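You operate a simulated robot arm through the tools that you are given. There is no shell and no other tool.

You run a simulated two-armed robot. Do the job below in one go: nothing can be reset, and whatever is moved stays where it is left.

TASK
Carry the big tray with both arms and set it on the long table.

Only the result counts: the job must be done as asked and must still hold three seconds after the hand-in. Knocking over, shifting, dropping, spilling or breaking anything else fails it.

THE ROBOT
Two 7-joint arms with two-finger parallel grippers on one trunk, on a base that moves. Base frame: it is fixed to the floor where the robot stands at the start and does not move with it; the origin is under the middle of the robot, x ahead of it, y to its left, z up. Readings come in m, rad, newtons and seconds.
The left shoulder is at the start at [0.183, 0.171, 1.081], the right one opposite. With the tool pointing down near the work surface each hand reaches from about 0.1 to 0.82 m from the robot's upright axis, wherever it stands, measured 20 degrees to its own side. Places, roughly: big tray [-2.5, -2, 0.25]; long table [1.7, -0.8, 0.8]. Payload 4.4 kg a hand.
The TCP of each hand is the grasp point between the finger pads, 0.023 m short of the fingertips. In the tool frame z runs along the fingers and y along their closing line. Largest opening 0.094 m; finger width 0.038, thickness 0.01; the body of the gripper, 0.054 by 0.096 m, starts 0.039 m behind the TCP.
Orientation is told as [roll, pitch, yaw] about the base's x, y, z axes, in that order, counted from this pose: with the fingers straight down and closing along the base's y, the tool's x points along the base's -x, its y along +y and its z along -z.

THE INTERFACE
- The arms move only by the tool nudge_tool. It takes "left_series", "right_series" or both (then of equal length, played together; a hand with none holds still); each is a list that holds one entry, the list of rows, each a list of 7 numbers: the shift along the tool's x, y, z in m, then the turn, a rotation vector about the tool's x, y, z in rad, then the gripper command, from -1 (shut) to 1 (fully open), values between in proportion. In form: [[[dx, dy, dz, wx, wy, wz, fingers], ...]]. A call has 1 to 20 rows; each row is the pose to reach, as a shift and turn from the pose commanded when the call began, along the tool's axes at that moment. Each row takes 0.2 s and may step no farther than 0.05 m and 0.15 rad from the row before; otherwise, or with a gripper value out of range, the whole call is refused. Where a pose cannot be reached the arm comes as near as it can. A force on the tool above 40 N (or 10 N above the force at the start of the call, whichever is more), or a blocked arm, ends the call early, and 0.2 s more pass. Each finger travels about 0.072 m/s and halts on what it meets, pressing with about 43 N; the grip force reading is that of the motor and also rises with nothing between the fingers. The clock runs only during rows and for 0.2 s after the last one: add rows that repeat a pose to give the fingers time. The reply holds the time, the measured pose of the TCP, the force on the tool along the base axes, the opening and the grip force, in the units named above and with some noise, with the torque about the TCP (base axes, N m) and any sound that the robot's microphone picked up.
- Cameras (640 x 400 px; columns grow to the right, rows downward): "scene" is now at [0.3061, 0.0112, 1.1951]; the picture's right is [0.14, -0.99, 0.00], its down [-0.75, -0.11, -0.65] and it looks along [0.64, 0.09, -0.76] (base axes); focal length 214 px, centre (320, 200). "left" rides on the left gripper at [0.086, -0.016, -0.075] in its tool frame; the picture's right is [0.18, 0.98, 0.00], its down [-0.58, 0.11, -0.81] and it looks along [-0.79, 0.15, 0.59] (tool axes); focal length 243 px, centre (320, 200). "right" rides on the right gripper at [0.086, 0.016, -0.074] in its tool frame; the picture's right is [-0.18, 0.98, 0.00], its down [-0.58, -0.11, -0.81] and it looks along [-0.79, -0.15, 0.59] (tool axes); focal length 243 px, centre (320, 200).
- capture(camera): a new picture of that camera. No time passes.
- slide_trunk(by): moves the trunk up (or, below 0, down) by that many m; the arms and the scene camera ride with it, the base frame stays. It gives what a move gives, with no picture.
- steer(legs): drives the robot by 1 to 6 legs, each [ahead, left, turn to the left] in m, m and rad, along the robot's own axes; the way and the turn of a leg run together, so that a leg with both is an arc; at most 1.5 m and 3.142 rad a leg. The arms and the cameras ride along, it lands a little off, and it stops where it bumps. It gives what a move gives.
- turn_head(pan, tilt): turns the head with the scene camera to pan (to the left, within 1.396 rad either way) and tilt (down, from -0.506 to 1.204), counted from straight ahead of the robot (the tilt from the chest, where the trunk bows). It gives what a move gives.
- point_at(camera, pixels): for up to 12 pixels [column, row] of the newest picture of that camera ("zoom" is the newest enlarged one), the place [x, y, z] in the base frame of the surface seen there, good to about 0.002 m. No time passes.
- close_up(camera, box): a new picture of the part [left, top, right, bottom] of that camera's present view, enlarged. No time passes.
- finish_job(): hands the job in; it is judged then, once.

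Open the grippers and draw the arms clear of the work before you hand the job in, unless the task says otherwise.

The tools are called after ">>>" as a command line: name --argument value ..., lists and objects as JSON in quotes. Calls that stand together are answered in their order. nudge_tool: Moves the arms, as the interface text tells. Its arguments: {"type":"object","properties":{"left_series":{"type":"array","items":{"type":"array","items":{"type":"array","items":{"type":"number"}}}},"right_series":{"type":"array","items":{"type":"array","items":{"type":"array","items":{"type":"number"}}}}},"required":[]} The other tools are called the same way: slide_trunk (by) moves the trunk up or down; steer (legs) drives the base; turn_head (pan, tilt) turns the head that bears the scene camera; capture (camera) takes a picture; point_at (camera, pixels) gives the place of the surface under pixels of a picture; close_up (camera, box) takes an enlarged picture of a part of a camera's view; finish_job () hands the job in.

At the start:

```text
time_s: 0.0
left_eef_pos: [0.5356, 0.2765, 0.6541]
left_orientation: [0.0, 0.001, -0.001]
left_ft_force: [-0.9, -0.6, 0.0]
left_torque: [0.01, -0.01, -0.01]
left_grip_width: 0.094
left_grip_force: 0.1
right_eef_pos: [0.499, -0.2641, 0.5981]
right_orientation: [0.0, 0.0, -0.002]
right_ft_force: [0.4, -0.5, 0.0]
right_torque: [0.02, -0.02, 0.04]
right_grip_width: 0.0939
right_grip_force: 0.0
trunk travel left (down, up): [-0.1, 0.288]
robot x, y, heading: [-0.005, -0.0011, -0.003]
head pan, tilt (commanded): [0.143, 0.862]
```

scene: 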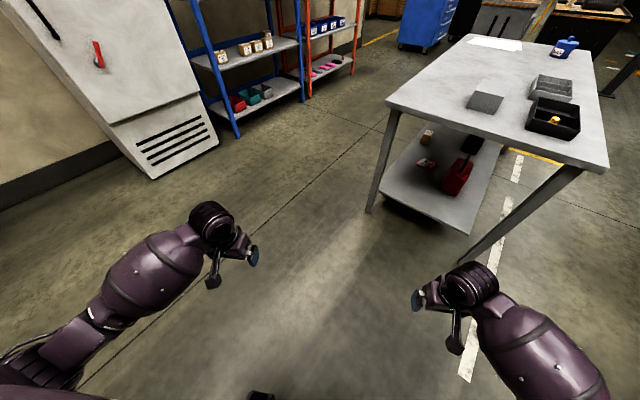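
right: 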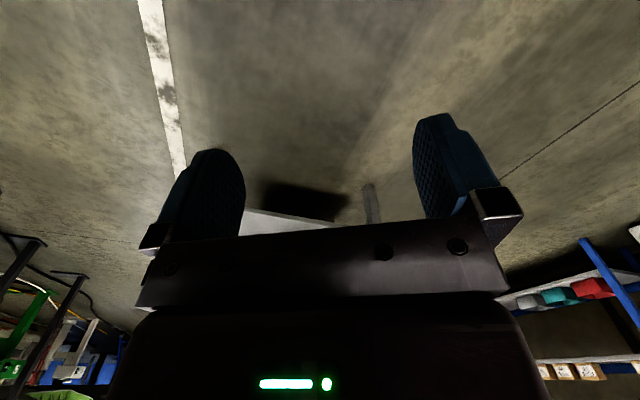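
left: 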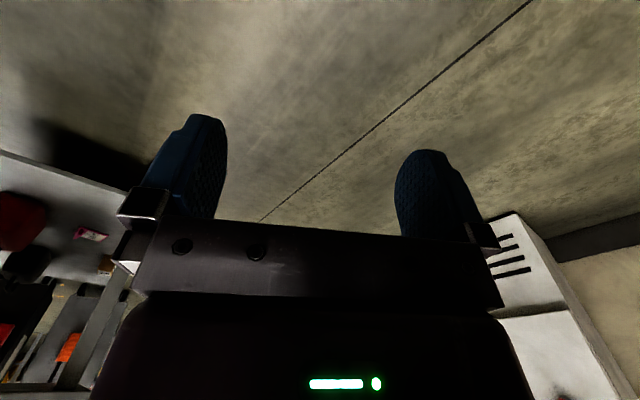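

The scene picture shows the long table ahead to the right with items on it (bins around (550,110), bottle at (565,47)). I'll level the head toward the table to see its layout in more detail.

>>> turn_head --pan -0.4 --tilt 0.5

>>> capture --camera "scene"

```text
time_s: 1.0
left_eef_pos: [0.5341, 0.2769, 0.6527]
left_orientation: [0.001, 0.001, -0.001]
left_ft_force: [-0.6, 0.5, -0.1]
left_torque: [0.0, 0.01, 0.02]
left_grip_width: 0.0941
left_grip_force: 0.0
right_eef_pos: [0.4989, -0.2633, 0.5993]
right_orientation: [0.0, 0.001, 0.0]
right_ft_force: [0.1, 0.2, -0.2]
right_torque: [-0.04, 0.01, -0.01]
right_grip_width: 0.094
right_grip_force: 0.1
trunk travel left (down, up): [-0.1, 0.288]
robot x, y, heading: [-0.0009, -0.0016, -0.001]
head pan, tilt (commanded): [-0.4, 0.499]
```

```text
taken
```

scene: 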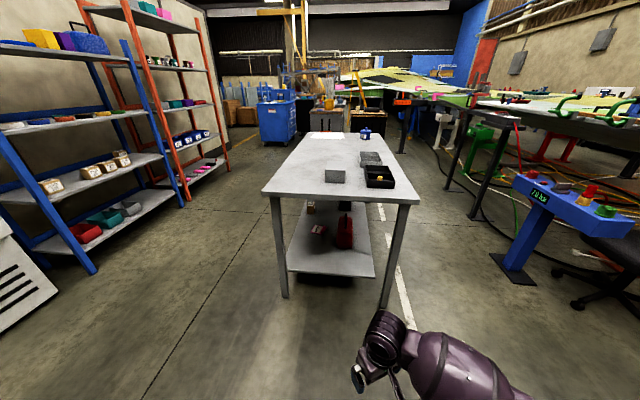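

The long table is in view, with corners near (265,192), (418,203), (308,133), (383,135). I'll measure the top and the items on it.

>>> point_at --camera "scene" --pixels '[[268, 189], [414, 199], [311, 134], [378, 136], [326, 180], [345, 170], [365, 187], [395, 187], [360, 155], [383, 164], [310, 140], [341, 138]]'

>>> close_up --camera "scene" --box '[240, 110, 440, 235]'

```text
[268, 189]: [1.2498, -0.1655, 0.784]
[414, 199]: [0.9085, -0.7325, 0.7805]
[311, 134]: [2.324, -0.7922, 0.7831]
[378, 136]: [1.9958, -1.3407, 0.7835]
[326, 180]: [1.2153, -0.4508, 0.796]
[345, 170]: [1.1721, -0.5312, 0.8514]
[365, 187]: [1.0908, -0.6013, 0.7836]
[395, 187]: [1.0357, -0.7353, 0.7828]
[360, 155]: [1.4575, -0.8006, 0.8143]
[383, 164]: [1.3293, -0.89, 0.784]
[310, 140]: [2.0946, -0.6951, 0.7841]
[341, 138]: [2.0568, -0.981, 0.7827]
```

```text
3.20 times, centred on (340, 172) of scene
```

zoom: 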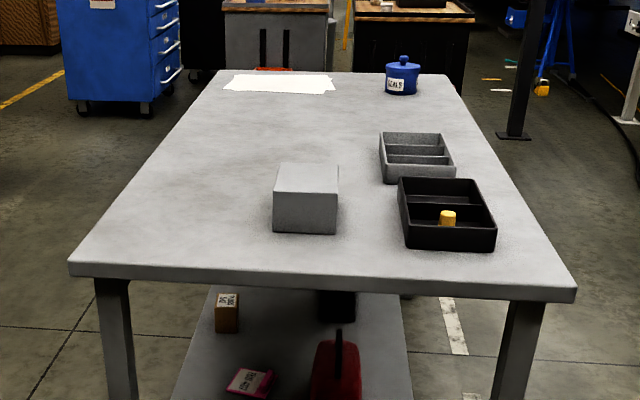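

The table's top is at z≈0.784, heading about -30°, with the box, bins, jar and paper at the right and far side. Now I'll turn the robot right to look for the big tray behind.

>>> steer --legs '[[0, 0, -1.57]]'

>>> turn_head --pan -0.9 --tilt 0.5

>>> capture --camera "scene"

```text
time_s: 5.2
left_eef_pos: [0.2785, -0.5322, 0.6536]
left_orientation: [0.0, 0.002, -1.565]
left_ft_force: [0.4, -0.8, 0.3]
left_torque: [0.0, -0.02, 0.01]
left_grip_width: 0.094
left_grip_force: 0.1
right_eef_pos: [-0.2608, -0.5013, 0.5982]
right_orientation: [-0.001, 0.0, -1.566]
right_ft_force: [0.6, 0.9, 0.4]
right_torque: [0.0, -0.03, -0.01]
right_grip_width: 0.0937
right_grip_force: 0.0
trunk travel left (down, up): [-0.1, 0.288]
robot x, y, heading: [-0.0015, 0.0014, -1.566]
head pan, tilt (commanded): [-0.4, 0.499]
```

```text
time_s: 6.1
left_eef_pos: [0.2777, -0.5322, 0.6534]
left_orientation: [0.0, 0.0, -1.566]
left_ft_force: [-0.5, 0.0, -0.8]
left_torque: [-0.04, -0.02, 0.01]
left_grip_width: 0.0936
left_grip_force: 0.0
right_eef_pos: [-0.2608, -0.5012, 0.5989]
right_orientation: [-0.001, 0.0, -1.566]
right_ft_force: [0.5, 0.3, 0.0]
right_torque: [0.02, -0.02, -0.01]
right_grip_width: 0.0943
right_grip_force: 0.0
trunk travel left (down, up): [-0.1, 0.288]
robot x, y, heading: [0.0023, 0.003, -1.559]
head pan, tilt (commanded): [-0.901, 0.499]
```

```text
taken
```

scene: 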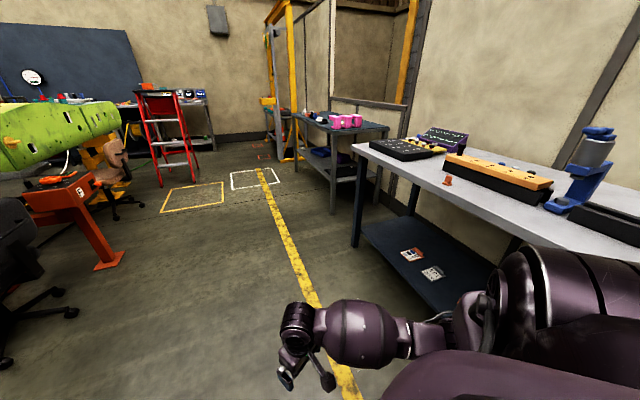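

Looking along heading ≈-2.46 rad, I see a workbench on the right and another table around (340,140). I'll measure a few points to locate the tray at about (-2.5,-2).

>>> point_at --camera "scene" --pixels '[[330, 160], [320, 153], [340, 125], [375, 165], [360, 145], [500, 185], [420, 262], [355, 245], [430, 310], [255, 175], [350, 200], [320, 210]]'

>>> close_up --camera "scene" --box '[220, 80, 460, 230]'

```text
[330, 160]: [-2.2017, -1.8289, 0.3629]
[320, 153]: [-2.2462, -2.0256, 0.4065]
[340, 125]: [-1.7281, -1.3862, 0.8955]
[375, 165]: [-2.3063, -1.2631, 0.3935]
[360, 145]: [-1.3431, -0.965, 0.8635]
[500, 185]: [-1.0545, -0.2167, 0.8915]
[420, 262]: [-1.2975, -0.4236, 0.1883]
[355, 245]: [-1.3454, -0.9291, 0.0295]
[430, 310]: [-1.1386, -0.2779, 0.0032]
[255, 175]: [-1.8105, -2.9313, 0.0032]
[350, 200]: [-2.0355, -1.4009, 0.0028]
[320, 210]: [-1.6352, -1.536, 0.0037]
```

```text
2.67 times, centred on (340, 155) of scene
```

zoom: 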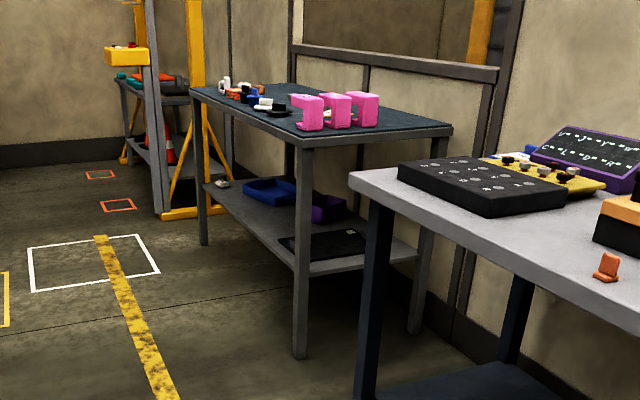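

The second table (front corner near (-1.73,-1.39)) has a lower shelf at z≈0.36 with bins on it. Before driving closer I'll look straight ahead of the robot to check the way is clear.

>>> turn_head --pan 0.0 --tilt 0.6

>>> capture --camera "scene"

>>> point_at --camera "scene" --pixels '[[100, 200], [200, 200], [320, 150], [320, 200], [320, 300], [420, 200], [500, 200]]'

```text
time_s: 7.3
left_eef_pos: [0.2785, -0.5332, 0.6542]
left_orientation: [-0.002, -0.001, -1.566]
left_ft_force: [-0.6, 0.4, 0.4]
left_torque: [-0.02, -0.01, -0.02]
left_grip_width: 0.094
left_grip_force: 0.1
right_eef_pos: [-0.2605, -0.5012, 0.5981]
right_orientation: [0.0, 0.001, -1.567]
right_ft_force: [0.8, -0.7, 0.3]
right_torque: [0.0, 0.01, 0.02]
right_grip_width: 0.094
right_grip_force: 0.0
trunk travel left (down, up): [-0.1, 0.288]
robot x, y, heading: [0.0043, 0.0005, -1.563]
head pan, tilt (commanded): [0.0, 0.6]
```

```text
taken
```

scene: 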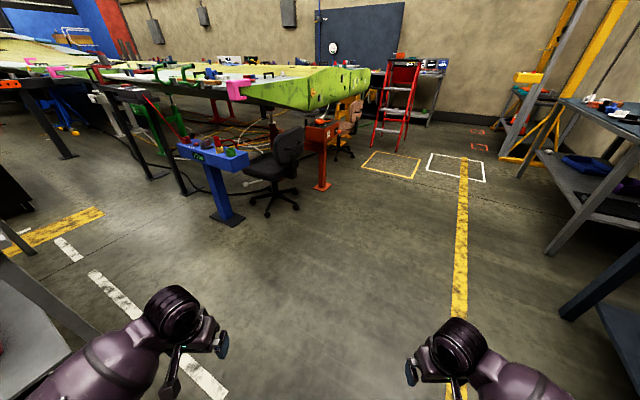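

```text
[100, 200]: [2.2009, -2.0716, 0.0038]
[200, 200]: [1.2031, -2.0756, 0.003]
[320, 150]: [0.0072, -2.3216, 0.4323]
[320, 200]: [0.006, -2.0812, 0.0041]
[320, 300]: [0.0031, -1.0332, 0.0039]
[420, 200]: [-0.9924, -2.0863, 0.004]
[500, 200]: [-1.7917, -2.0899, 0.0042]
```

The floor is clear down to y≈-2 between x≈-1 and 0.5 (pixels (320,200)–(420,200)). I'll drive to about (-0.5,-1.7) and turn right to face the second table.

>>> steer --legs '[[1.45, 0.0, 0.0], [0.25, 0.4, 0.0], [0, 0, -1.57]]'

>>> turn_head --pan 0.0 --tilt 0.5

>>> capture --camera "scene"

```text
time_s: 13.0
left_eef_pos: [0.2809, -1.7521, 0.6523]
left_orientation: [-0.008, 0.016, -1.576]
left_ft_force: [-3.7, 21.0, 6.9]
left_torque: [-1.06, -0.35, 0.44]
left_grip_width: 0.094
left_grip_force: 0.1
right_eef_pos: [-0.2535, -1.7273, 0.5984]
right_orientation: [0.0, -0.003, -1.563]
right_ft_force: [-0.6, -0.3, 0.7]
right_torque: [0.0, -0.01, 0.02]
right_grip_width: 0.0938
right_grip_force: 0.0
trunk travel left (down, up): [-0.1, 0.288]
robot x, y, heading: [0.0052, -1.2268, -1.565]
head pan, tilt (commanded): [0.0, 0.6]
stopped in leg 1: the force on the tool passed its limit at 86 N (the readings are from after the stop); the commanded pose is now the measured one
```

```text
time_s: 13.6
left_eef_pos: [0.2817, -1.7514, 0.6511]
left_orientation: [-0.011, 0.016, -1.575]
left_ft_force: [-8.0, 32.9, 4.3]
left_torque: [-1.3, -0.66, 0.56]
left_grip_width: 0.0942
left_grip_force: 0.0
right_eef_pos: [-0.2532, -1.7286, 0.5983]
right_orientation: [-0.001, 0.0, -1.563]
right_ft_force: [0.5, -0.1, 0.3]
right_torque: [-0.03, -0.03, -0.01]
right_grip_width: 0.0938
right_grip_force: 0.2
trunk travel left (down, up): [-0.1, 0.288]
robot x, y, heading: [0.0069, -1.2289, -1.563]
head pan, tilt (commanded): [0.0, 0.499]
```

```text
taken
```

scene: 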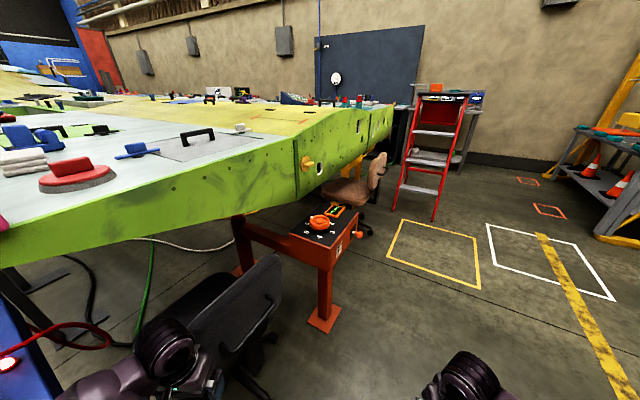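

The left hand bumped the back of the office chair around (250,300). I'll back straight off and look at the chair.

>>> steer --legs '[[-0.15, 0.0, 0.0]]'

>>> turn_head --pan 0.2 --tilt 0.7

>>> capture --camera "scene"

```text
time_s: 15.0
left_eef_pos: [0.2804, -1.6039, 0.6526]
left_orientation: [-0.008, 0.013, -1.573]
left_ft_force: [0.0, -0.2, 0.5]
left_torque: [0.01, -0.01, 0.01]
left_grip_width: 0.094
left_grip_force: 0.0
right_eef_pos: [-0.255, -1.5794, 0.5992]
right_orientation: [-0.001, 0.001, -1.563]
right_ft_force: [-0.5, -0.5, 1.0]
right_torque: [0.0, -0.01, -0.03]
right_grip_width: 0.0941
right_grip_force: 0.0
trunk travel left (down, up): [-0.1, 0.288]
robot x, y, heading: [0.0077, -1.08, -1.561]
head pan, tilt (commanded): [0.0, 0.499]
```

```text
time_s: 15.8
left_eef_pos: [0.2807, -1.6051, 0.6525]
left_orientation: [-0.008, 0.014, -1.575]
left_ft_force: [-0.2, 0.4, 0.3]
left_torque: [0.02, -0.01, 0.01]
left_grip_width: 0.0941
left_grip_force: 0.2
right_eef_pos: [-0.2542, -1.5785, 0.5987]
right_orientation: [0.0, 0.0, -1.563]
right_ft_force: [-0.6, 0.1, 0.0]
right_torque: [0.01, 0.0, -0.03]
right_grip_width: 0.0942
right_grip_force: 0.0
trunk travel left (down, up): [-0.1, 0.288]
robot x, y, heading: [0.0063, -1.0788, -1.565]
head pan, tilt (commanded): [0.201, 0.7]
```

```text
taken
```

scene: 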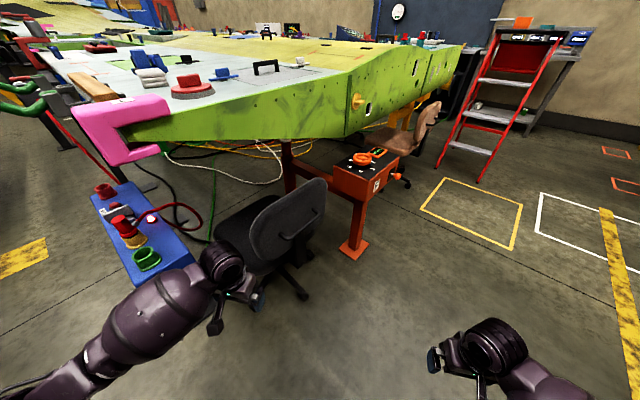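

The chair still stands at about x 0.2–0.5, y -2 and looks upright. I'll strafe right away from it, go ahead a little, and turn to face the second table.

>>> steer --legs '[[0.0, -0.6, 0.0], [0.55, 0.0, 0.0], [0, 0, -1.57]]'

>>> turn_head --pan 0.0 --tilt 0.5

>>> capture --camera "scene"

```text
time_s: 28.1
left_eef_pos: [-1.1159, -1.9089, 0.6525]
left_orientation: [-0.008, 0.014, 3.142]
left_ft_force: [0.1, -0.1, 0.1]
left_torque: [-0.03, -0.01, 0.02]
left_grip_width: 0.0942
left_grip_force: 0.1
right_eef_pos: [-1.0921, -1.3746, 0.5984]
right_orientation: [0.0, -0.001, -3.131]
right_ft_force: [-0.2, -1.1, 0.5]
right_torque: [0.0, 0.01, -0.01]
right_grip_width: 0.094
right_grip_force: 0.0
trunk travel left (down, up): [-0.1, 0.288]
robot x, y, heading: [-0.591, -1.6325, -3.126]
head pan, tilt (commanded): [0.201, 0.7]
```

```text
time_s: 28.8
left_eef_pos: [-1.1157, -1.9088, 0.6516]
left_orientation: [-0.009, 0.015, 3.141]
left_ft_force: [0.0, -0.5, -0.5]
left_torque: [0.02, -0.02, -0.01]
left_grip_width: 0.0939
left_grip_force: 0.1
right_eef_pos: [-1.0917, -1.3743, 0.5966]
right_orientation: [-0.001, -0.001, -3.131]
right_ft_force: [-0.8, 0.2, -0.2]
right_torque: [0.01, 0.02, -0.01]
right_grip_width: 0.0941
right_grip_force: 0.0
trunk travel left (down, up): [-0.1, 0.288]
robot x, y, heading: [-0.5904, -1.631, -3.129]
head pan, tilt (commanded): [0.0, 0.499]
```

```text
taken
```

scene: 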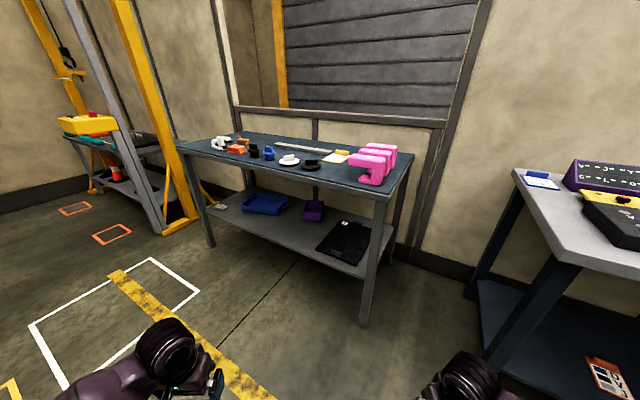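

>>> close_up --camera "scene" --box '[170, 120, 430, 300]'

>>> point_at --camera "scene" --pixels '[[345, 240], [352, 262], [320, 248], [340, 222], [370, 228], [265, 205], [245, 210], [285, 205], [315, 210], [180, 148], [380, 195], [410, 155]]'

```text
2.22 times, centred on (300, 210) of scene
```

zoom: 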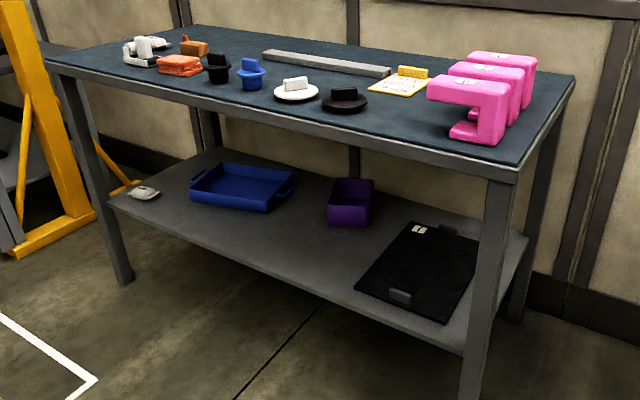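

```text
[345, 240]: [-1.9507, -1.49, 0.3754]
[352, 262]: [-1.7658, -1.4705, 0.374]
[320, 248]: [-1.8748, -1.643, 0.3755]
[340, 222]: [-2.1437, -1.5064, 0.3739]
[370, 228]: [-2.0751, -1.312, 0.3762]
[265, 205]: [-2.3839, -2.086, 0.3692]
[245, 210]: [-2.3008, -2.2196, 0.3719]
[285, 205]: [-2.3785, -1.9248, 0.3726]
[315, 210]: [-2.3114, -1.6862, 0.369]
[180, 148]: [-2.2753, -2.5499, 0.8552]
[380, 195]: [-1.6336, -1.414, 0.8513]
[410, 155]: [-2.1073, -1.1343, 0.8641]
```

On the lower shelf I see a blue tray with end handles at (265,205) ≈ (-2.38,-2.08,0.37) and a flat black plate with handles at (345,240) ≈ (-1.95,-1.5,0.375). I'll enlarge to see both better.

>>> close_up --camera "scene" --box '[225, 180, 345, 255]'

>>> point_at --camera "zoom" --pixels '[[60, 130], [115, 75], [335, 120], [250, 175], [200, 110], [70, 95], [330, 85], [150, 60], [240, 60], [60, 75], [400, 240], [160, 190]]'

>>> close_up --camera "scene" --box '[300, 205, 400, 280]'

```text
5.33 times, centred on (285, 218) of scene
```

zoom: 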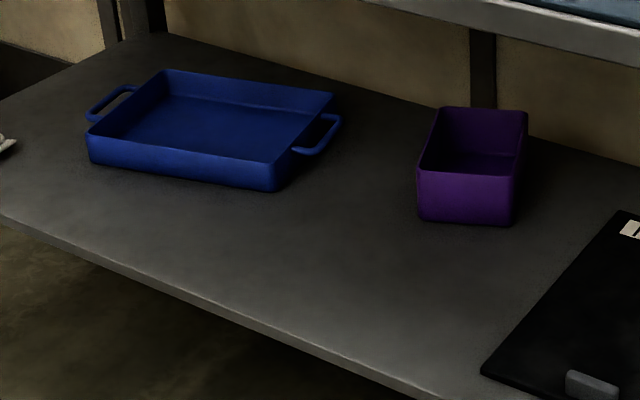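

```text
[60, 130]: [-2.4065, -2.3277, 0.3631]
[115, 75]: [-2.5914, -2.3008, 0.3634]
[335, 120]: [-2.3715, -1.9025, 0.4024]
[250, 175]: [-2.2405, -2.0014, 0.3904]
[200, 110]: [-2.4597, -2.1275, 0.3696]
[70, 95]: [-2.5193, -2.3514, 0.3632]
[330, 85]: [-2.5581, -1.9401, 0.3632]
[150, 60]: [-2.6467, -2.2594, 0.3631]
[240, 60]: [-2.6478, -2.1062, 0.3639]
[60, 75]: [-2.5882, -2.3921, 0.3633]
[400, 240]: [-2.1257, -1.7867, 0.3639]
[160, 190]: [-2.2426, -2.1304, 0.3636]
```

```text
5.33 times, centred on (350, 242) of scene
```

zoom: 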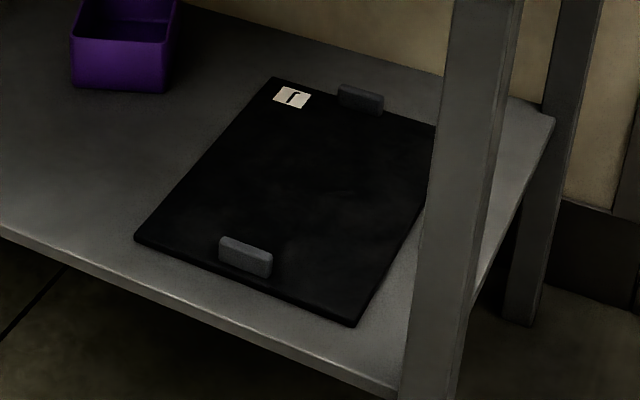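

The blue tray with two handles is closest to the given place, but the z hint (0.25) is lower, so I'll check around and below before choosing. I'll pan the head left and right for other trays.

>>> turn_head --pan 0.6 --tilt 0.4

>>> capture --camera "scene"

>>> close_up --camera "scene" --box '[200, 100, 440, 250]'

>>> turn_head --pan -0.7 --tilt 0.5

>>> capture --camera "scene"

```text
time_s: 29.8
left_eef_pos: [-1.1152, -1.9084, 0.6528]
left_orientation: [-0.009, 0.015, 3.142]
left_ft_force: [-0.4, 0.2, 0.8]
left_torque: [-0.04, -0.04, -0.01]
left_grip_width: 0.094
left_grip_force: 0.1
right_eef_pos: [-1.0919, -1.3735, 0.5986]
right_orientation: [-0.002, 0.0, -3.132]
right_ft_force: [0.0, 0.3, -0.1]
right_torque: [0.04, -0.02, 0.02]
right_grip_width: 0.0941
right_grip_force: 0.0
trunk travel left (down, up): [-0.1, 0.288]
robot x, y, heading: [-0.5894, -1.6291, -3.13]
head pan, tilt (commanded): [0.6, 0.4]
```

```text
taken
```

scene: 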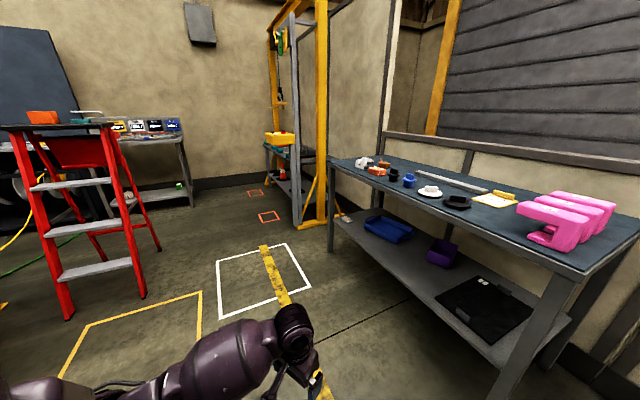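

```text
2.67 times, centred on (320, 175) of scene
```

zoom: 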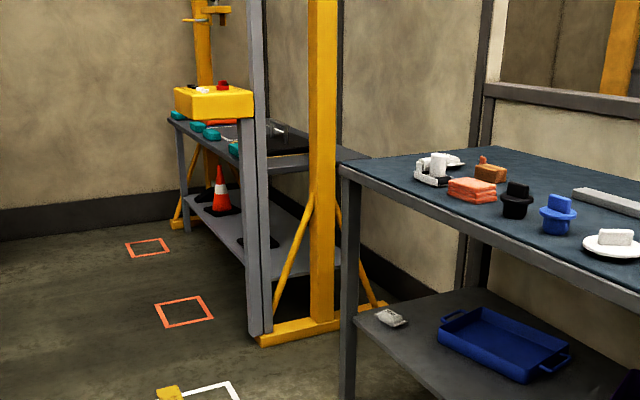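

```text
time_s: 31.2
left_eef_pos: [-1.115, -1.9084, 0.6513]
left_orientation: [-0.009, 0.015, 3.141]
left_ft_force: [0.1, -0.3, 0.5]
left_torque: [-0.02, 0.01, 0.0]
left_grip_width: 0.0938
left_grip_force: 0.0
right_eef_pos: [-1.0919, -1.3735, 0.5981]
right_orientation: [0.0, 0.0, -3.132]
right_ft_force: [-0.1, 0.3, 0.2]
right_torque: [-0.01, -0.01, -0.01]
right_grip_width: 0.094
right_grip_force: 0.0
trunk travel left (down, up): [-0.1, 0.288]
robot x, y, heading: [-0.5906, -1.6335, -3.136]
head pan, tilt (commanded): [-0.7, 0.499]
```

```text
taken
```

scene: 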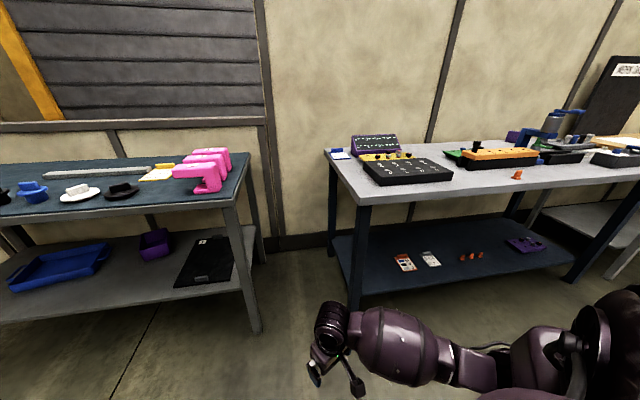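

The blue tray at (265,205) is the only open tray with handles, so it is the target. Before driving nearer I'll check the space to the robot's left (ladder etc.).

>>> turn_head --pan 0.9 --tilt 0.6

>>> capture --camera "scene"

>>> point_at --camera "scene" --pixels '[[100, 250], [200, 250], [230, 200], [320, 200], [320, 280], [400, 150], [450, 200], [300, 150], [150, 200]]'

```text
time_s: 32.9
left_eef_pos: [-1.1148, -1.9077, 0.6519]
left_orientation: [-0.008, 0.014, 3.143]
left_ft_force: [0.4, 0.1, -0.2]
left_torque: [-0.03, -0.03, 0.02]
left_grip_width: 0.0941
left_grip_force: 0.1
right_eef_pos: [-1.0916, -1.3746, 0.5986]
right_orientation: [0.0, 0.0, -3.131]
right_ft_force: [-0.1, -0.1, 0.9]
right_torque: [0.01, 0.01, -0.03]
right_grip_width: 0.0943
right_grip_force: 0.1
trunk travel left (down, up): [-0.1, 0.288]
robot x, y, heading: [-0.5907, -1.6325, -3.132]
head pan, tilt (commanded): [0.901, 0.6]
```

```text
taken
```

scene: 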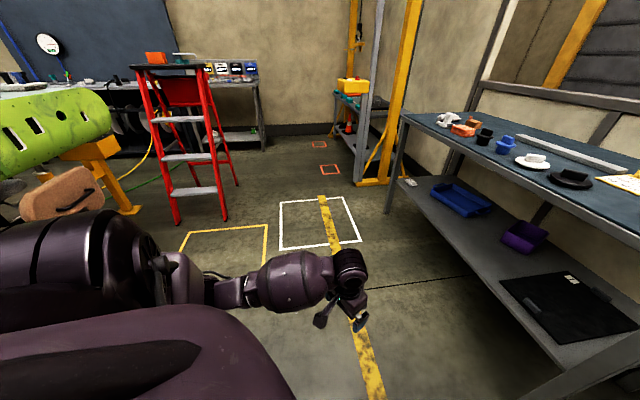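

```text
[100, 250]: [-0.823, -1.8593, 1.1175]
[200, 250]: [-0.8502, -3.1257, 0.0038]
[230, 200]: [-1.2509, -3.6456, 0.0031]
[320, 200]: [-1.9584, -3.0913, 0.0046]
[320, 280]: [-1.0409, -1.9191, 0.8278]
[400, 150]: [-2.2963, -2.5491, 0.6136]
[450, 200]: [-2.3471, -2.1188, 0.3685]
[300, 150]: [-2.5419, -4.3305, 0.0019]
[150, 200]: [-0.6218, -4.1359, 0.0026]
```

The floor between here and about (-1.45,-2.65) is clear (ladder is near y≈-3.6, table front edge beyond). I'll strafe left, go ahead, and turn to face the table squarely.

>>> steer --legs '[[0.0, 1.0, 0.0], [0.8, 0.0, 0.0], [0, 0, -0.525]]'

>>> turn_head --pan 0.0 --tilt 0.6

>>> capture --camera "scene"

```text
time_s: 47.4
left_eef_pos: [-1.9657, -2.6185, 0.6525]
left_orientation: [-0.009, 0.015, 2.613]
left_ft_force: [0.6, 0.1, -1.3]
left_torque: [-0.01, 0.07, -0.02]
left_grip_width: 0.094
left_grip_force: 0.1
right_eef_pos: [-1.6761, -2.1688, 0.5974]
right_orientation: [-0.001, 0.001, 2.624]
right_ft_force: [0.2, 0.5, -0.1]
right_torque: [-0.01, 0.02, -0.02]
right_grip_width: 0.094
right_grip_force: 0.0
trunk travel left (down, up): [-0.1, 0.288]
robot x, y, heading: [-1.3703, -2.6472, 2.623]
head pan, tilt (commanded): [0.901, 0.6]
```

```text
time_s: 48.6
left_eef_pos: [-1.9656, -2.6183, 0.6527]
left_orientation: [-0.009, 0.015, 2.613]
left_ft_force: [0.0, 0.1, 0.1]
left_torque: [-0.02, 0.01, 0.03]
left_grip_width: 0.0943
left_grip_force: 0.1
right_eef_pos: [-1.6767, -2.1693, 0.598]
right_orientation: [-0.001, 0.001, 2.624]
right_ft_force: [-0.3, -0.3, 0.3]
right_torque: [0.01, 0.01, 0.01]
right_grip_width: 0.0941
right_grip_force: 0.0
trunk travel left (down, up): [-0.1, 0.288]
robot x, y, heading: [-1.3705, -2.6459, 2.621]
head pan, tilt (commanded): [0.0, 0.6]
```

```text
taken
```

scene: 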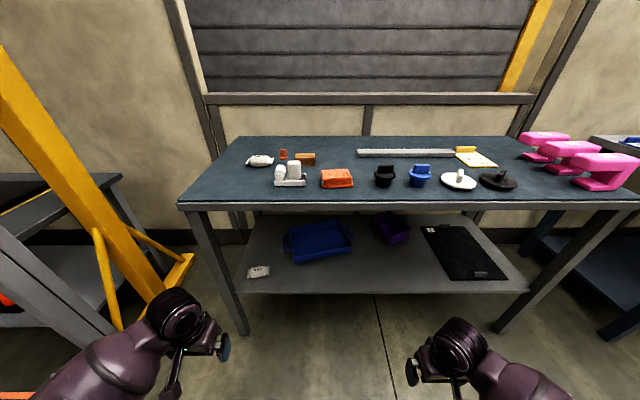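

Now the robot faces the table squarely; the tray is at (315,242). I'll enlarge and measure the tray, its handles, and the shelf and tabletop edges.

>>> close_up --camera "scene" --box '[240, 195, 400, 295]'

>>> point_at --camera "scene" --pixels '[[190, 205], [400, 206], [250, 290], [400, 291], [258, 272], [390, 228], [460, 252], [235, 320], [300, 255], [345, 250], [320, 240], [215, 270]]'

```text
4.00 times, centred on (320, 245) of scene
```

zoom: 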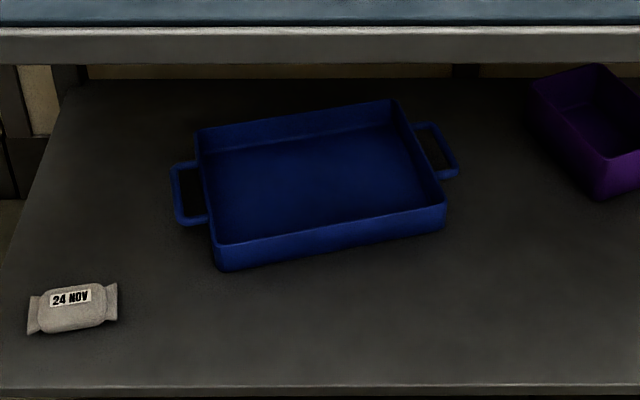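

```text
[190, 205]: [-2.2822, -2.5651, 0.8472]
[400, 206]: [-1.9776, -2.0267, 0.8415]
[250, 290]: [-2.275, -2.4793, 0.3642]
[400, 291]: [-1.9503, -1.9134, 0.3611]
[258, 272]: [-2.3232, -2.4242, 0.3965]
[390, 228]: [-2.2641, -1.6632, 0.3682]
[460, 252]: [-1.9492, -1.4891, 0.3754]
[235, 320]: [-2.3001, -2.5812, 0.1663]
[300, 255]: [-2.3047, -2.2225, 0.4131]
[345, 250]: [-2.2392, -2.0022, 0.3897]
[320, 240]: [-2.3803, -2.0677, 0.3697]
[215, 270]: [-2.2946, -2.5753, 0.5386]
```

Next I'll measure the tray's rim and handle points on the zoomed picture.

>>> point_at --camera "zoom" --pixels '[[215, 246], [444, 203], [392, 101], [200, 130], [177, 195], [190, 164], [195, 222], [450, 155], [428, 126], [448, 175], [320, 180], [328, 228]]'

>>> point_at --camera "zoom" --pixels '[[188, 190], [436, 148], [217, 268], [440, 232], [320, 45], [320, 60], [320, 30], [70, 290], [30, 325], [115, 310], [600, 195], [535, 100]]'

```text
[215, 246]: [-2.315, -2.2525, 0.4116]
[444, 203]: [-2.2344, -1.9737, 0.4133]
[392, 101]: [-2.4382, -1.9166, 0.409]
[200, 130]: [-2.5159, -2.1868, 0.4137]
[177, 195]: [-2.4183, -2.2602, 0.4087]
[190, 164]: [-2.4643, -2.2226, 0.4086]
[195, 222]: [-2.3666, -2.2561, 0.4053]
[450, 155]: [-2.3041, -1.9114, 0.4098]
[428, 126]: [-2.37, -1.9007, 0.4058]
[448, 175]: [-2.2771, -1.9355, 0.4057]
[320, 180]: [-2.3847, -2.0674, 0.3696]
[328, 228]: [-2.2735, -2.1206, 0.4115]
```

```text
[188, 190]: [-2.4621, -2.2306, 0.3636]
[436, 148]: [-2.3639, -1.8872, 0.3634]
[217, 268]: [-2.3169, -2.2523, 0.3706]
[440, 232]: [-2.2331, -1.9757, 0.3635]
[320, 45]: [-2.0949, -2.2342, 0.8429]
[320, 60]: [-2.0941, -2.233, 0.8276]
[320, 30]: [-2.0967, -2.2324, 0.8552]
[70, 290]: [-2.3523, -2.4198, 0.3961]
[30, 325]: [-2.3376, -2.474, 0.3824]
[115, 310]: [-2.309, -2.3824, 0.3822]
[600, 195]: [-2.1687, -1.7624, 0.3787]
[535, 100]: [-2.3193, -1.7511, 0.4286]
```

The blue tray's rim is about 0.29 x 0.21 m, centred near (-2.376,-2.083), rim z≈0.412, handle bars at about (-2.326,-1.910) and (-2.426,-2.255). I'll also inspect the black plate to be sure of which is "the big tray".

>>> close_up --camera "scene" --box '[400, 205, 528, 295]'

>>> point_at --camera "zoom" --pixels '[[100, 100], [300, 100], [500, 340], [250, 340], [400, 330], [190, 110], [300, 220]]'

```text
4.44 times, centred on (464, 250) of scene
```

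zoom: 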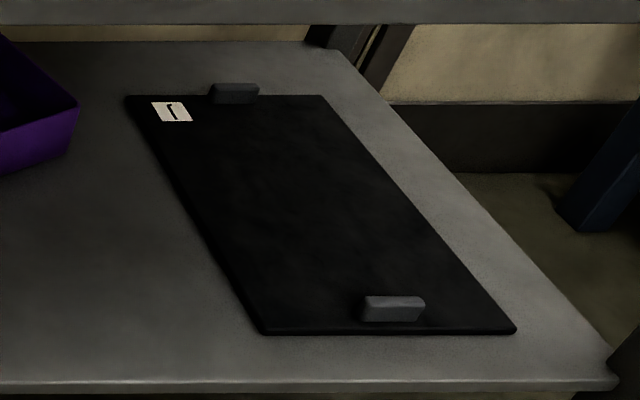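

```text
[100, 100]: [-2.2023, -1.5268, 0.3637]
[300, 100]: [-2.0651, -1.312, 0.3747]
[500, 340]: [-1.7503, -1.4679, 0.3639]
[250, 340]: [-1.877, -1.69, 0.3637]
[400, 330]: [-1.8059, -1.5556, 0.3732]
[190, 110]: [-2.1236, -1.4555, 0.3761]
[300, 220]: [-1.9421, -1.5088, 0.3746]
```

The blue tray (rim, two loop handles, nearest to the given place) is the target. I'll check how the arm lies behind the gripper, measuring the wrist and forearm of the left and right arms in the current view.

>>> turn_head --pan 0.0 --tilt 0.95

>>> capture --camera "scene"

```text
time_s: 49.4
left_eef_pos: [-1.966, -2.6192, 0.6519]
left_orientation: [-0.009, 0.014, 2.612]
left_ft_force: [0.8, -0.6, 0.3]
left_torque: [-0.03, -0.01, 0.03]
left_grip_width: 0.0942
left_grip_force: 0.0
right_eef_pos: [-1.6756, -2.1687, 0.599]
right_orientation: [0.0, -0.001, 2.623]
right_ft_force: [-0.4, 0.0, -0.2]
right_torque: [0.02, 0.0, -0.03]
right_grip_width: 0.094
right_grip_force: 0.1
trunk travel left (down, up): [-0.1, 0.288]
robot x, y, heading: [-1.3728, -2.644, 2.623]
head pan, tilt (commanded): [0.0, 0.949]
```

```text
taken
```

scene: 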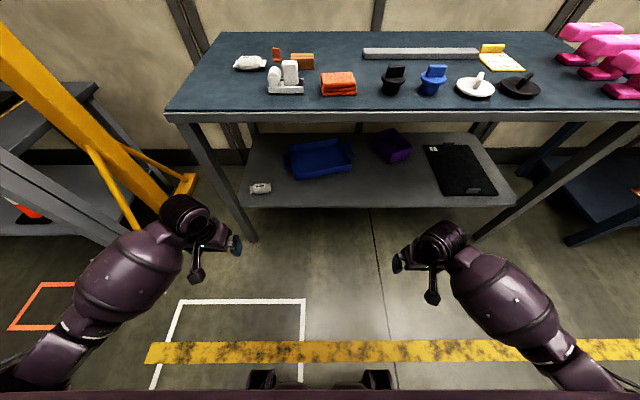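

I'll measure points along the left and right arms (wrist ring (185,212), forearm (135,270), elbow band (95,315)).

>>> point_at --camera "scene" --pixels '[[185, 205], [205, 235], [237, 247], [197, 275], [145, 265], [95, 315], [45, 365], [445, 240], [505, 300], [560, 350], [262, 378], [375, 378]]'

```text
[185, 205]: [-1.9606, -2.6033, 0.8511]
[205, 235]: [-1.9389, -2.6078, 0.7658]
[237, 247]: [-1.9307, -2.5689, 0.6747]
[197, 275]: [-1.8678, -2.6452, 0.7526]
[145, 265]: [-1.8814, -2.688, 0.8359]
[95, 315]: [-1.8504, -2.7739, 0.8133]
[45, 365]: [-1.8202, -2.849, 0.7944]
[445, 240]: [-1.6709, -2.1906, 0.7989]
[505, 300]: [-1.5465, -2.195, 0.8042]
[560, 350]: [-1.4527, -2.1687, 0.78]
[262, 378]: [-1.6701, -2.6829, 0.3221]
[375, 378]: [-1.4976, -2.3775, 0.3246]
```

The forearms lie about level with the wrists (z≈0.8 for TCP at 0.65), so the arms can dip below the tabletop (underside ≈0.82) but not far in. I'll look at the robot's base front to know how near it may stand to the shelf.

>>> turn_head --pan 0.0 --tilt 1.2

>>> capture --camera "scene"

>>> point_at --camera "scene" --pixels '[[262, 320], [375, 320], [320, 330], [320, 350], [320, 380], [265, 350], [250, 390], [390, 390], [220, 390], [420, 390], [320, 300], [320, 340]]'

```text
time_s: 50.2
left_eef_pos: [-1.9654, -2.618, 0.6522]
left_orientation: [-0.008, 0.015, 2.614]
left_ft_force: [0.6, 0.6, -0.1]
left_torque: [-0.01, -0.03, -0.01]
left_grip_width: 0.0942
left_grip_force: 0.0
right_eef_pos: [-1.6757, -2.1681, 0.5975]
right_orientation: [-0.001, 0.001, 2.623]
right_ft_force: [0.3, 0.4, -0.1]
right_torque: [-0.04, 0.01, 0.02]
right_grip_width: 0.0942
right_grip_force: 0.0
trunk travel left (down, up): [-0.1, 0.288]
robot x, y, heading: [-1.3718, -2.6447, 2.628]
head pan, tilt (commanded): [0.0, 1.201]
```

```text
taken
```

scene: 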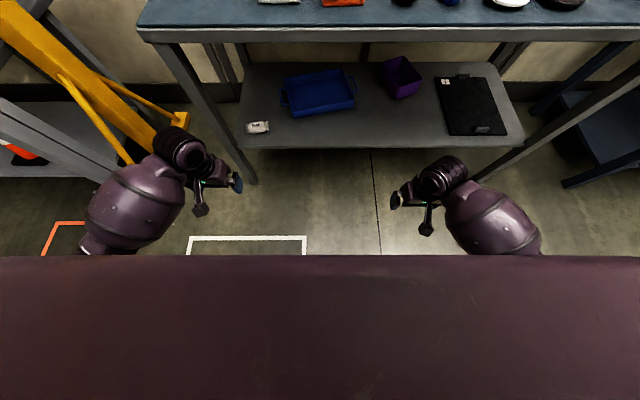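

```text
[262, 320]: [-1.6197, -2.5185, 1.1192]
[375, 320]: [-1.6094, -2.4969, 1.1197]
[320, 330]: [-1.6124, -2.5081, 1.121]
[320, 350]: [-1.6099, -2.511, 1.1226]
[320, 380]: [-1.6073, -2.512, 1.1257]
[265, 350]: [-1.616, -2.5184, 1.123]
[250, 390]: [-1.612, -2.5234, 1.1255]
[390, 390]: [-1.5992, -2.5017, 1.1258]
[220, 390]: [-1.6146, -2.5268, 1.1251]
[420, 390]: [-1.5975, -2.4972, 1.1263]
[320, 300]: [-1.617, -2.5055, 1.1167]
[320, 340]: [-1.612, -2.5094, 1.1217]
```

The chest front reaches about 0.28 m ahead, and the tray sits 0.18–0.36 m inside the tabletop edge, too deep to grip directly. My plan is to hook the front wall with closed fingertips and pull the tray to the shelf's front by driving back; first I lower the trunk.

>>> slide_trunk --by -0.1

```text
time_s: 51.5
left_eef_pos: [-1.9656, -2.6179, 0.5523]
left_orientation: [-0.009, 0.011, 2.613]
left_ft_force: [-0.7, 0.7, -0.6]
left_torque: [0.01, -0.01, 0.0]
left_grip_width: 0.0939
left_grip_force: 0.0
right_eef_pos: [-1.6761, -2.1672, 0.4991]
right_orientation: [0.0, -0.002, 2.624]
right_ft_force: [-0.3, 1.2, -0.5]
right_torque: [0.04, 0.05, 0.01]
right_grip_width: 0.0941
right_grip_force: 0.1
trunk travel left (down, up): [0.0, 0.388]
robot x, y, heading: [-1.3735, -2.6447, 2.626]
head pan, tilt (commanded): [0.0, 1.201]
```

The trunk is down; hands are free in front of the table. I now tilt both tools about 40° forward, bring them to about 0.60 m ahead, ±0.09 m lateral, z≈0.48, with fingers shut.

>>> nudge_tool --left_series '[[[-0.012, -0.031, 0.012, 0, -0.117, 0, -1], [-0.024, -0.061, 0.024, 0, -0.233, 0, -1], [-0.035, -0.092, 0.036, 0, -0.35, 0, -1], [-0.047, -0.122, 0.048, 0, -0.466, 0, -1], [-0.059, -0.153, 0.06, 0, -0.583, 0, -1], [-0.07, -0.183, 0.072, 0, -0.698, 0, -1]]]' --right_series '[[[-0.017, 0.029, 0.003, 0, -0.117, 0, -1], [-0.034, 0.059, 0.006, 0, -0.233, 0, -1], [-0.05, 0.088, 0.009, 0, -0.35, 0, -1], [-0.067, 0.117, 0.012, 0, -0.466, 0, -1], [-0.084, 0.147, 0.015, 0, -0.583, 0, -1], [-0.1, 0.176, 0.018, 0, -0.698, 0, -1]]]'

>>> turn_head --pan 0.0 --tilt 0.9

>>> capture --camera "scene"

```text
time_s: 52.9
left_eef_pos: [-1.9847, -2.4846, 0.4786]
left_orientation: [0.171, -0.669, 2.496]
left_ft_force: [0.0, -0.1, 1.1]
left_torque: [-0.03, -0.02, 0.03]
left_grip_width: 0.0
left_grip_force: 42.5
right_eef_pos: [-1.8071, -2.1854, 0.4658]
right_orientation: [-0.244, -0.659, 2.804]
right_ft_force: [-1.2, 0.3, 0.2]
right_torque: [0.01, -0.04, -0.05]
right_grip_width: 0.0001
right_grip_force: 42.0
trunk travel left (down, up): [0.0, 0.388]
robot x, y, heading: [-1.3756, -2.6439, 2.626]
head pan, tilt (commanded): [0.0, 1.201]
stopped in row 6 (right hand): the arm was blocked; the commanded pose is now the measured one
```

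```text
time_s: 53.7
left_eef_pos: [-1.9864, -2.4814, 0.4871]
left_orientation: [0.175, -0.683, 2.493]
left_ft_force: [-0.4, -0.8, 0.3]
left_torque: [-0.01, -0.01, 0.0]
left_grip_width: 0.0
left_grip_force: 42.7
right_eef_pos: [-1.8091, -2.1853, 0.4752]
right_orientation: [-0.244, -0.67, 2.803]
right_ft_force: [-0.4, 0.3, -0.6]
right_torque: [-0.01, 0.0, 0.02]
right_grip_width: 0.0
right_grip_force: 42.2
trunk travel left (down, up): [0.0, 0.388]
robot x, y, heading: [-1.3691, -2.6475, 2.623]
head pan, tilt (commanded): [0.0, 0.901]
```

```text
taken
```

scene: 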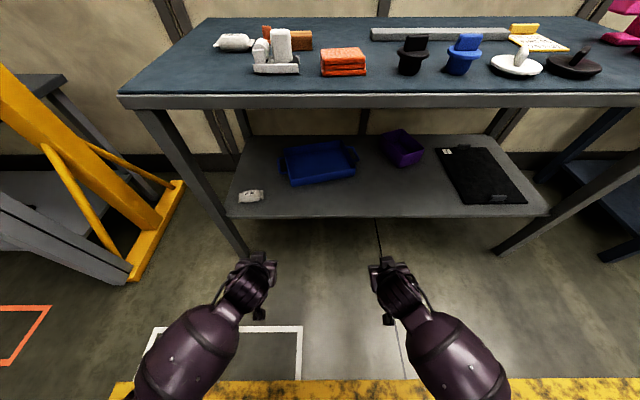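

The right arm was blocked before the last row; hands are now at about (0.615 ahead, ±0.17) with some roll. I'll try a slightly nearer, less tilted pose (0.55 ahead, ±0.13, pitch -0.6, no roll) to see what the arms can reach.

>>> nudge_tool --left_series '[[[0.0136, -0.0104, -0.0188, 0.0322, 0.0302, -0.0321, -1], [0.0273, -0.0208, -0.0375, 0.0644, 0.0604, -0.0642, -1], [0.0409, -0.0312, -0.0563, 0.0966, 0.0906, -0.0963, -1], [0.0409, -0.0312, -0.0563, 0.0966, 0.0906, -0.0963, -1], [0.0409, -0.0312, -0.0563, 0.0966, 0.0906, -0.0963, -1]]]' --right_series '[[[0.009, 0.0156, -0.02, -0.0452, 0.0285, 0.0447, -1], [0.0179, 0.0312, -0.0399, -0.0904, 0.0571, 0.0893, -1], [0.0269, 0.0468, -0.0599, -0.1356, 0.0856, 0.134, -1], [0.0269, 0.0468, -0.0599, -0.1356, 0.0856, 0.134, -1], [0.0269, 0.0468, -0.0599, -0.1356, 0.0856, 0.134, -1]]]'

```text
time_s: 54.5
left_eef_pos: [-1.9934, -2.5274, 0.5076]
left_orientation: [0.227, -0.67, 2.468]
left_ft_force: [0.0, -0.3, 0.3]
left_torque: [-0.01, 0.04, 0.02]
left_grip_width: 0.0003
left_grip_force: 42.7
right_eef_pos: [-1.7879, -2.1619, 0.5009]
right_orientation: [-0.262, -0.671, 2.809]
right_ft_force: [-0.3, -0.3, 0.0]
right_torque: [0.0, 0.0, 0.03]
right_grip_width: 0.0001
right_grip_force: 42.2
trunk travel left (down, up): [0.0, 0.388]
robot x, y, heading: [-1.3741, -2.6493, 2.623]
head pan, tilt (commanded): [0.0, 0.901]
stopped in row 3 (right hand): the arm was blocked; the commanded pose is now the measured one
```

The arms will not come inward at that tilt (roll grows instead), so some wrist joint seems near its limit. I'll ease the tilt to about 20° with no roll and see how well the hands follow.

>>> nudge_tool --left_series '[[[0.0218, -0.0008, -0.0144, 0.0484, 0.1082, -0.0322, -1], [0.0436, -0.0016, -0.0288, 0.0969, 0.2165, -0.0644, -1], [0.0654, -0.0024, -0.0432, 0.1453, 0.3247, -0.0966, -1], [0.0654, -0.0024, -0.0432, 0.1453, 0.3247, -0.0966, -1], [0.0654, -0.0024, -0.0432, 0.1453, 0.3247, -0.0966, -1]]]' --right_series '[[[0.0199, 0.0064, -0.0181, -0.0545, 0.11, 0.0389, -1], [0.0398, 0.0129, -0.0362, -0.109, 0.22, 0.0779, -1], [0.0597, 0.0193, -0.0543, -0.1635, 0.33, 0.1168, -1], [0.0597, 0.0193, -0.0543, -0.1635, 0.33, 0.1168, -1], [0.0597, 0.0193, -0.0543, -0.1635, 0.33, 0.1168, -1]]]'

>>> capture --camera "scene"

```text
time_s: 55.4
left_eef_pos: [-1.9749, -2.5755, 0.5304]
left_orientation: [0.062, -0.455, 2.637]
left_ft_force: [0.6, -0.1, -0.8]
left_torque: [-0.03, 0.01, 0.0]
left_grip_width: 0.0
left_grip_force: 42.2
right_eef_pos: [-1.7232, -2.138, 0.5305]
right_orientation: [-0.103, -0.452, 2.547]
right_ft_force: [-0.6, -0.5, -0.9]
right_torque: [0.06, 0.03, 0.0]
right_grip_width: 0.0002
right_grip_force: 42.4
trunk travel left (down, up): [0.0, 0.388]
robot x, y, heading: [-1.3736, -2.6454, 2.628]
head pan, tilt (commanded): [0.0, 0.901]
stopped in row 4 (right hand): the arm was blocked; the commanded pose is now the measured one
```

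```text
taken
```

scene: 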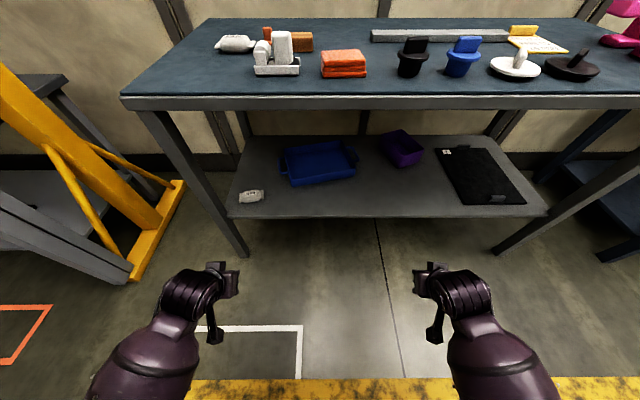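

Both hands show the tools aligned along the forearms, probably a near-singular wrist that makes the joints spin. I'll settle to 20° tilt at (0.52, ±0.20, 0.50) more slowly over 8 rows.

>>> nudge_tool --left_series '[[[0.006, -0.0043, 0.001, 0.0082, 0.013, 0.0015, -1], [0.0119, -0.0086, 0.002, 0.0164, 0.0261, 0.0029, -1], [0.0179, -0.0128, 0.003, 0.0245, 0.0391, 0.0044, -1], [0.0238, -0.0171, 0.004, 0.0327, 0.0522, 0.0058, -1], [0.0298, -0.0214, 0.0051, 0.0409, 0.0652, 0.0073, -1], [0.0357, -0.0257, 0.0061, 0.0491, 0.0782, 0.0087, -1], [0.0417, -0.0299, 0.0071, 0.0572, 0.0913, 0.0102, -1], [0.0476, -0.0342, 0.0081, 0.0654, 0.1043, 0.0116, -1], [0.0476, -0.0342, 0.0081, 0.0654, 0.1043, 0.0116, -1]]]' --right_series '[[[0.0061, 0.0085, 0.0004, -0.0167, 0.0122, -0.0099, -1], [0.0121, 0.0169, 0.0009, -0.0334, 0.0244, -0.0199, -1], [0.0182, 0.0254, 0.0013, -0.0501, 0.0365, -0.0298, -1], [0.0243, 0.0339, 0.0017, -0.0669, 0.0487, -0.0397, -1], [0.0303, 0.0423, 0.0021, -0.0836, 0.0609, -0.0496, -1], [0.0364, 0.0508, 0.0026, -0.1003, 0.0731, -0.0596, -1], [0.0424, 0.0592, 0.003, -0.117, 0.0852, -0.0695, -1], [0.0485, 0.0677, 0.0034, -0.1337, 0.0974, -0.0794, -1], [0.0485, 0.0677, 0.0034, -0.1337, 0.0974, -0.0794, -1]]]'

```text
time_s: 57.2
left_eef_pos: [-1.9869, -2.5962, 0.5299]
left_orientation: [0.064, -0.45, 2.699]
left_ft_force: [0.6, 0.6, -0.2]
left_torque: [0.02, 0.01, 0.01]
left_grip_width: 0.0
left_grip_force: 42.6
right_eef_pos: [-1.7184, -2.1303, 0.5288]
right_orientation: [-0.108, -0.446, 2.563]
right_ft_force: [0.2, 0.0, -1.3]
right_torque: [0.02, 0.01, 0.01]
right_grip_width: 0.0
right_grip_force: 43.0
trunk travel left (down, up): [0.0, 0.388]
robot x, y, heading: [-1.3723, -2.6461, 2.622]
head pan, tilt (commanded): [0.0, 0.901]
stopped in row 8 (right hand): the arm was blocked; the commanded pose is now the measured one
```

The hands hardly moved over those rows, so some joint is at its limit. I'll measure where the wrists and forearms are now to understand the configuration.

>>> capture --camera "scene"

>>> point_at --camera "scene" --pixels '[[185, 290], [215, 272], [235, 280], [213, 330], [165, 345], [130, 380], [465, 285], [432, 272], [420, 285], [434, 330], [480, 345], [515, 380]]'

>>> close_up --camera "scene" --box '[90, 240, 250, 400]'

```text
taken
```

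scene: 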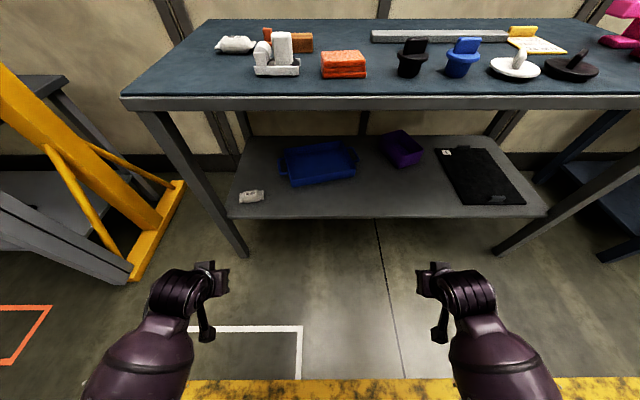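

```text
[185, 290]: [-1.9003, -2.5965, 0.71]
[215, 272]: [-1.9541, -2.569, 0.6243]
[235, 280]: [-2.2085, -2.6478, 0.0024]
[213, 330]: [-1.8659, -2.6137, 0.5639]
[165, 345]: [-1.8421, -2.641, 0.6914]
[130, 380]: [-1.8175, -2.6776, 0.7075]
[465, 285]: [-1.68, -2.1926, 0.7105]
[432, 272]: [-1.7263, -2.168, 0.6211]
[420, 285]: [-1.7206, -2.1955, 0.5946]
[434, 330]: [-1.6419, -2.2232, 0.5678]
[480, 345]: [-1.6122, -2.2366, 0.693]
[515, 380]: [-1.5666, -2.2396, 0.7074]
```

```text
2.50 times, centred on (170, 320) of scene
```

zoom: 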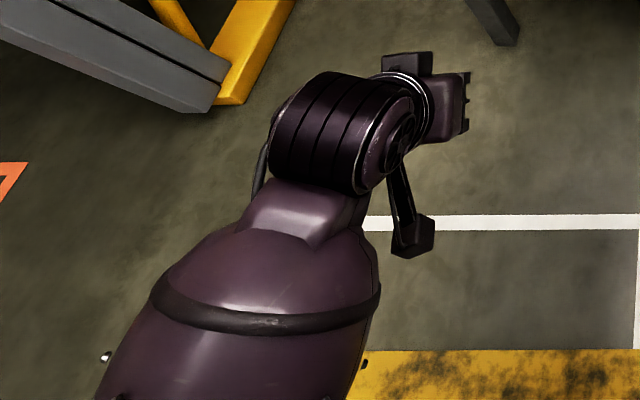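

The forearms now point straight ahead at z≈0.65 with wrists near l≈±0.22. I'll bring the tools back to vertical near the original pose to free the joints, then explore from there.

>>> nudge_tool --left_series '[[[0.0084, 0.003, -0.0039, 0.0202, 0.1119, 0.0229, -1], [0.0168, 0.006, -0.0078, 0.0405, 0.2238, 0.0457, -1], [0.0251, 0.0089, -0.0116, 0.0608, 0.3356, 0.0686, -1], [0.0335, 0.0119, -0.0155, 0.081, 0.4475, 0.0914, -1], [0.0335, 0.0119, -0.0155, 0.081, 0.4475, 0.0914, -1], [0.0335, 0.0119, -0.0155, 0.081, 0.4475, 0.0914, -1]]]' --right_series '[[[0.0107, 0.0002, -0.0052, -0.0302, 0.1108, -0.0208, -1], [0.0213, 0.0005, -0.0103, -0.0605, 0.2215, -0.0415, -1], [0.032, 0.0008, -0.0155, -0.0908, 0.3323, -0.0623, -1], [0.0426, 0.001, -0.0206, -0.121, 0.443, -0.083, -1], [0.0426, 0.001, -0.0206, -0.121, 0.443, -0.083, -1], [0.0426, 0.001, -0.0206, -0.121, 0.443, -0.083, -1]]]'

```text
time_s: 58.6
left_eef_pos: [-1.9441, -2.6311, 0.511]
left_orientation: [0.006, 0.047, 2.623]
left_ft_force: [0.4, -0.2, -0.1]
left_torque: [-0.02, 0.0, -0.01]
left_grip_width: 0.0
left_grip_force: 42.3
right_eef_pos: [-1.6667, -2.1669, 0.5123]
right_orientation: [-0.004, 0.046, 2.623]
right_ft_force: [0.2, -0.4, 1.2]
right_torque: [-0.04, -0.02, 0.0]
right_grip_width: 0.0001
right_grip_force: 42.2
trunk travel left (down, up): [0.0, 0.388]
robot x, y, heading: [-1.3702, -2.6478, 2.623]
head pan, tilt (commanded): [0.0, 0.901]
```

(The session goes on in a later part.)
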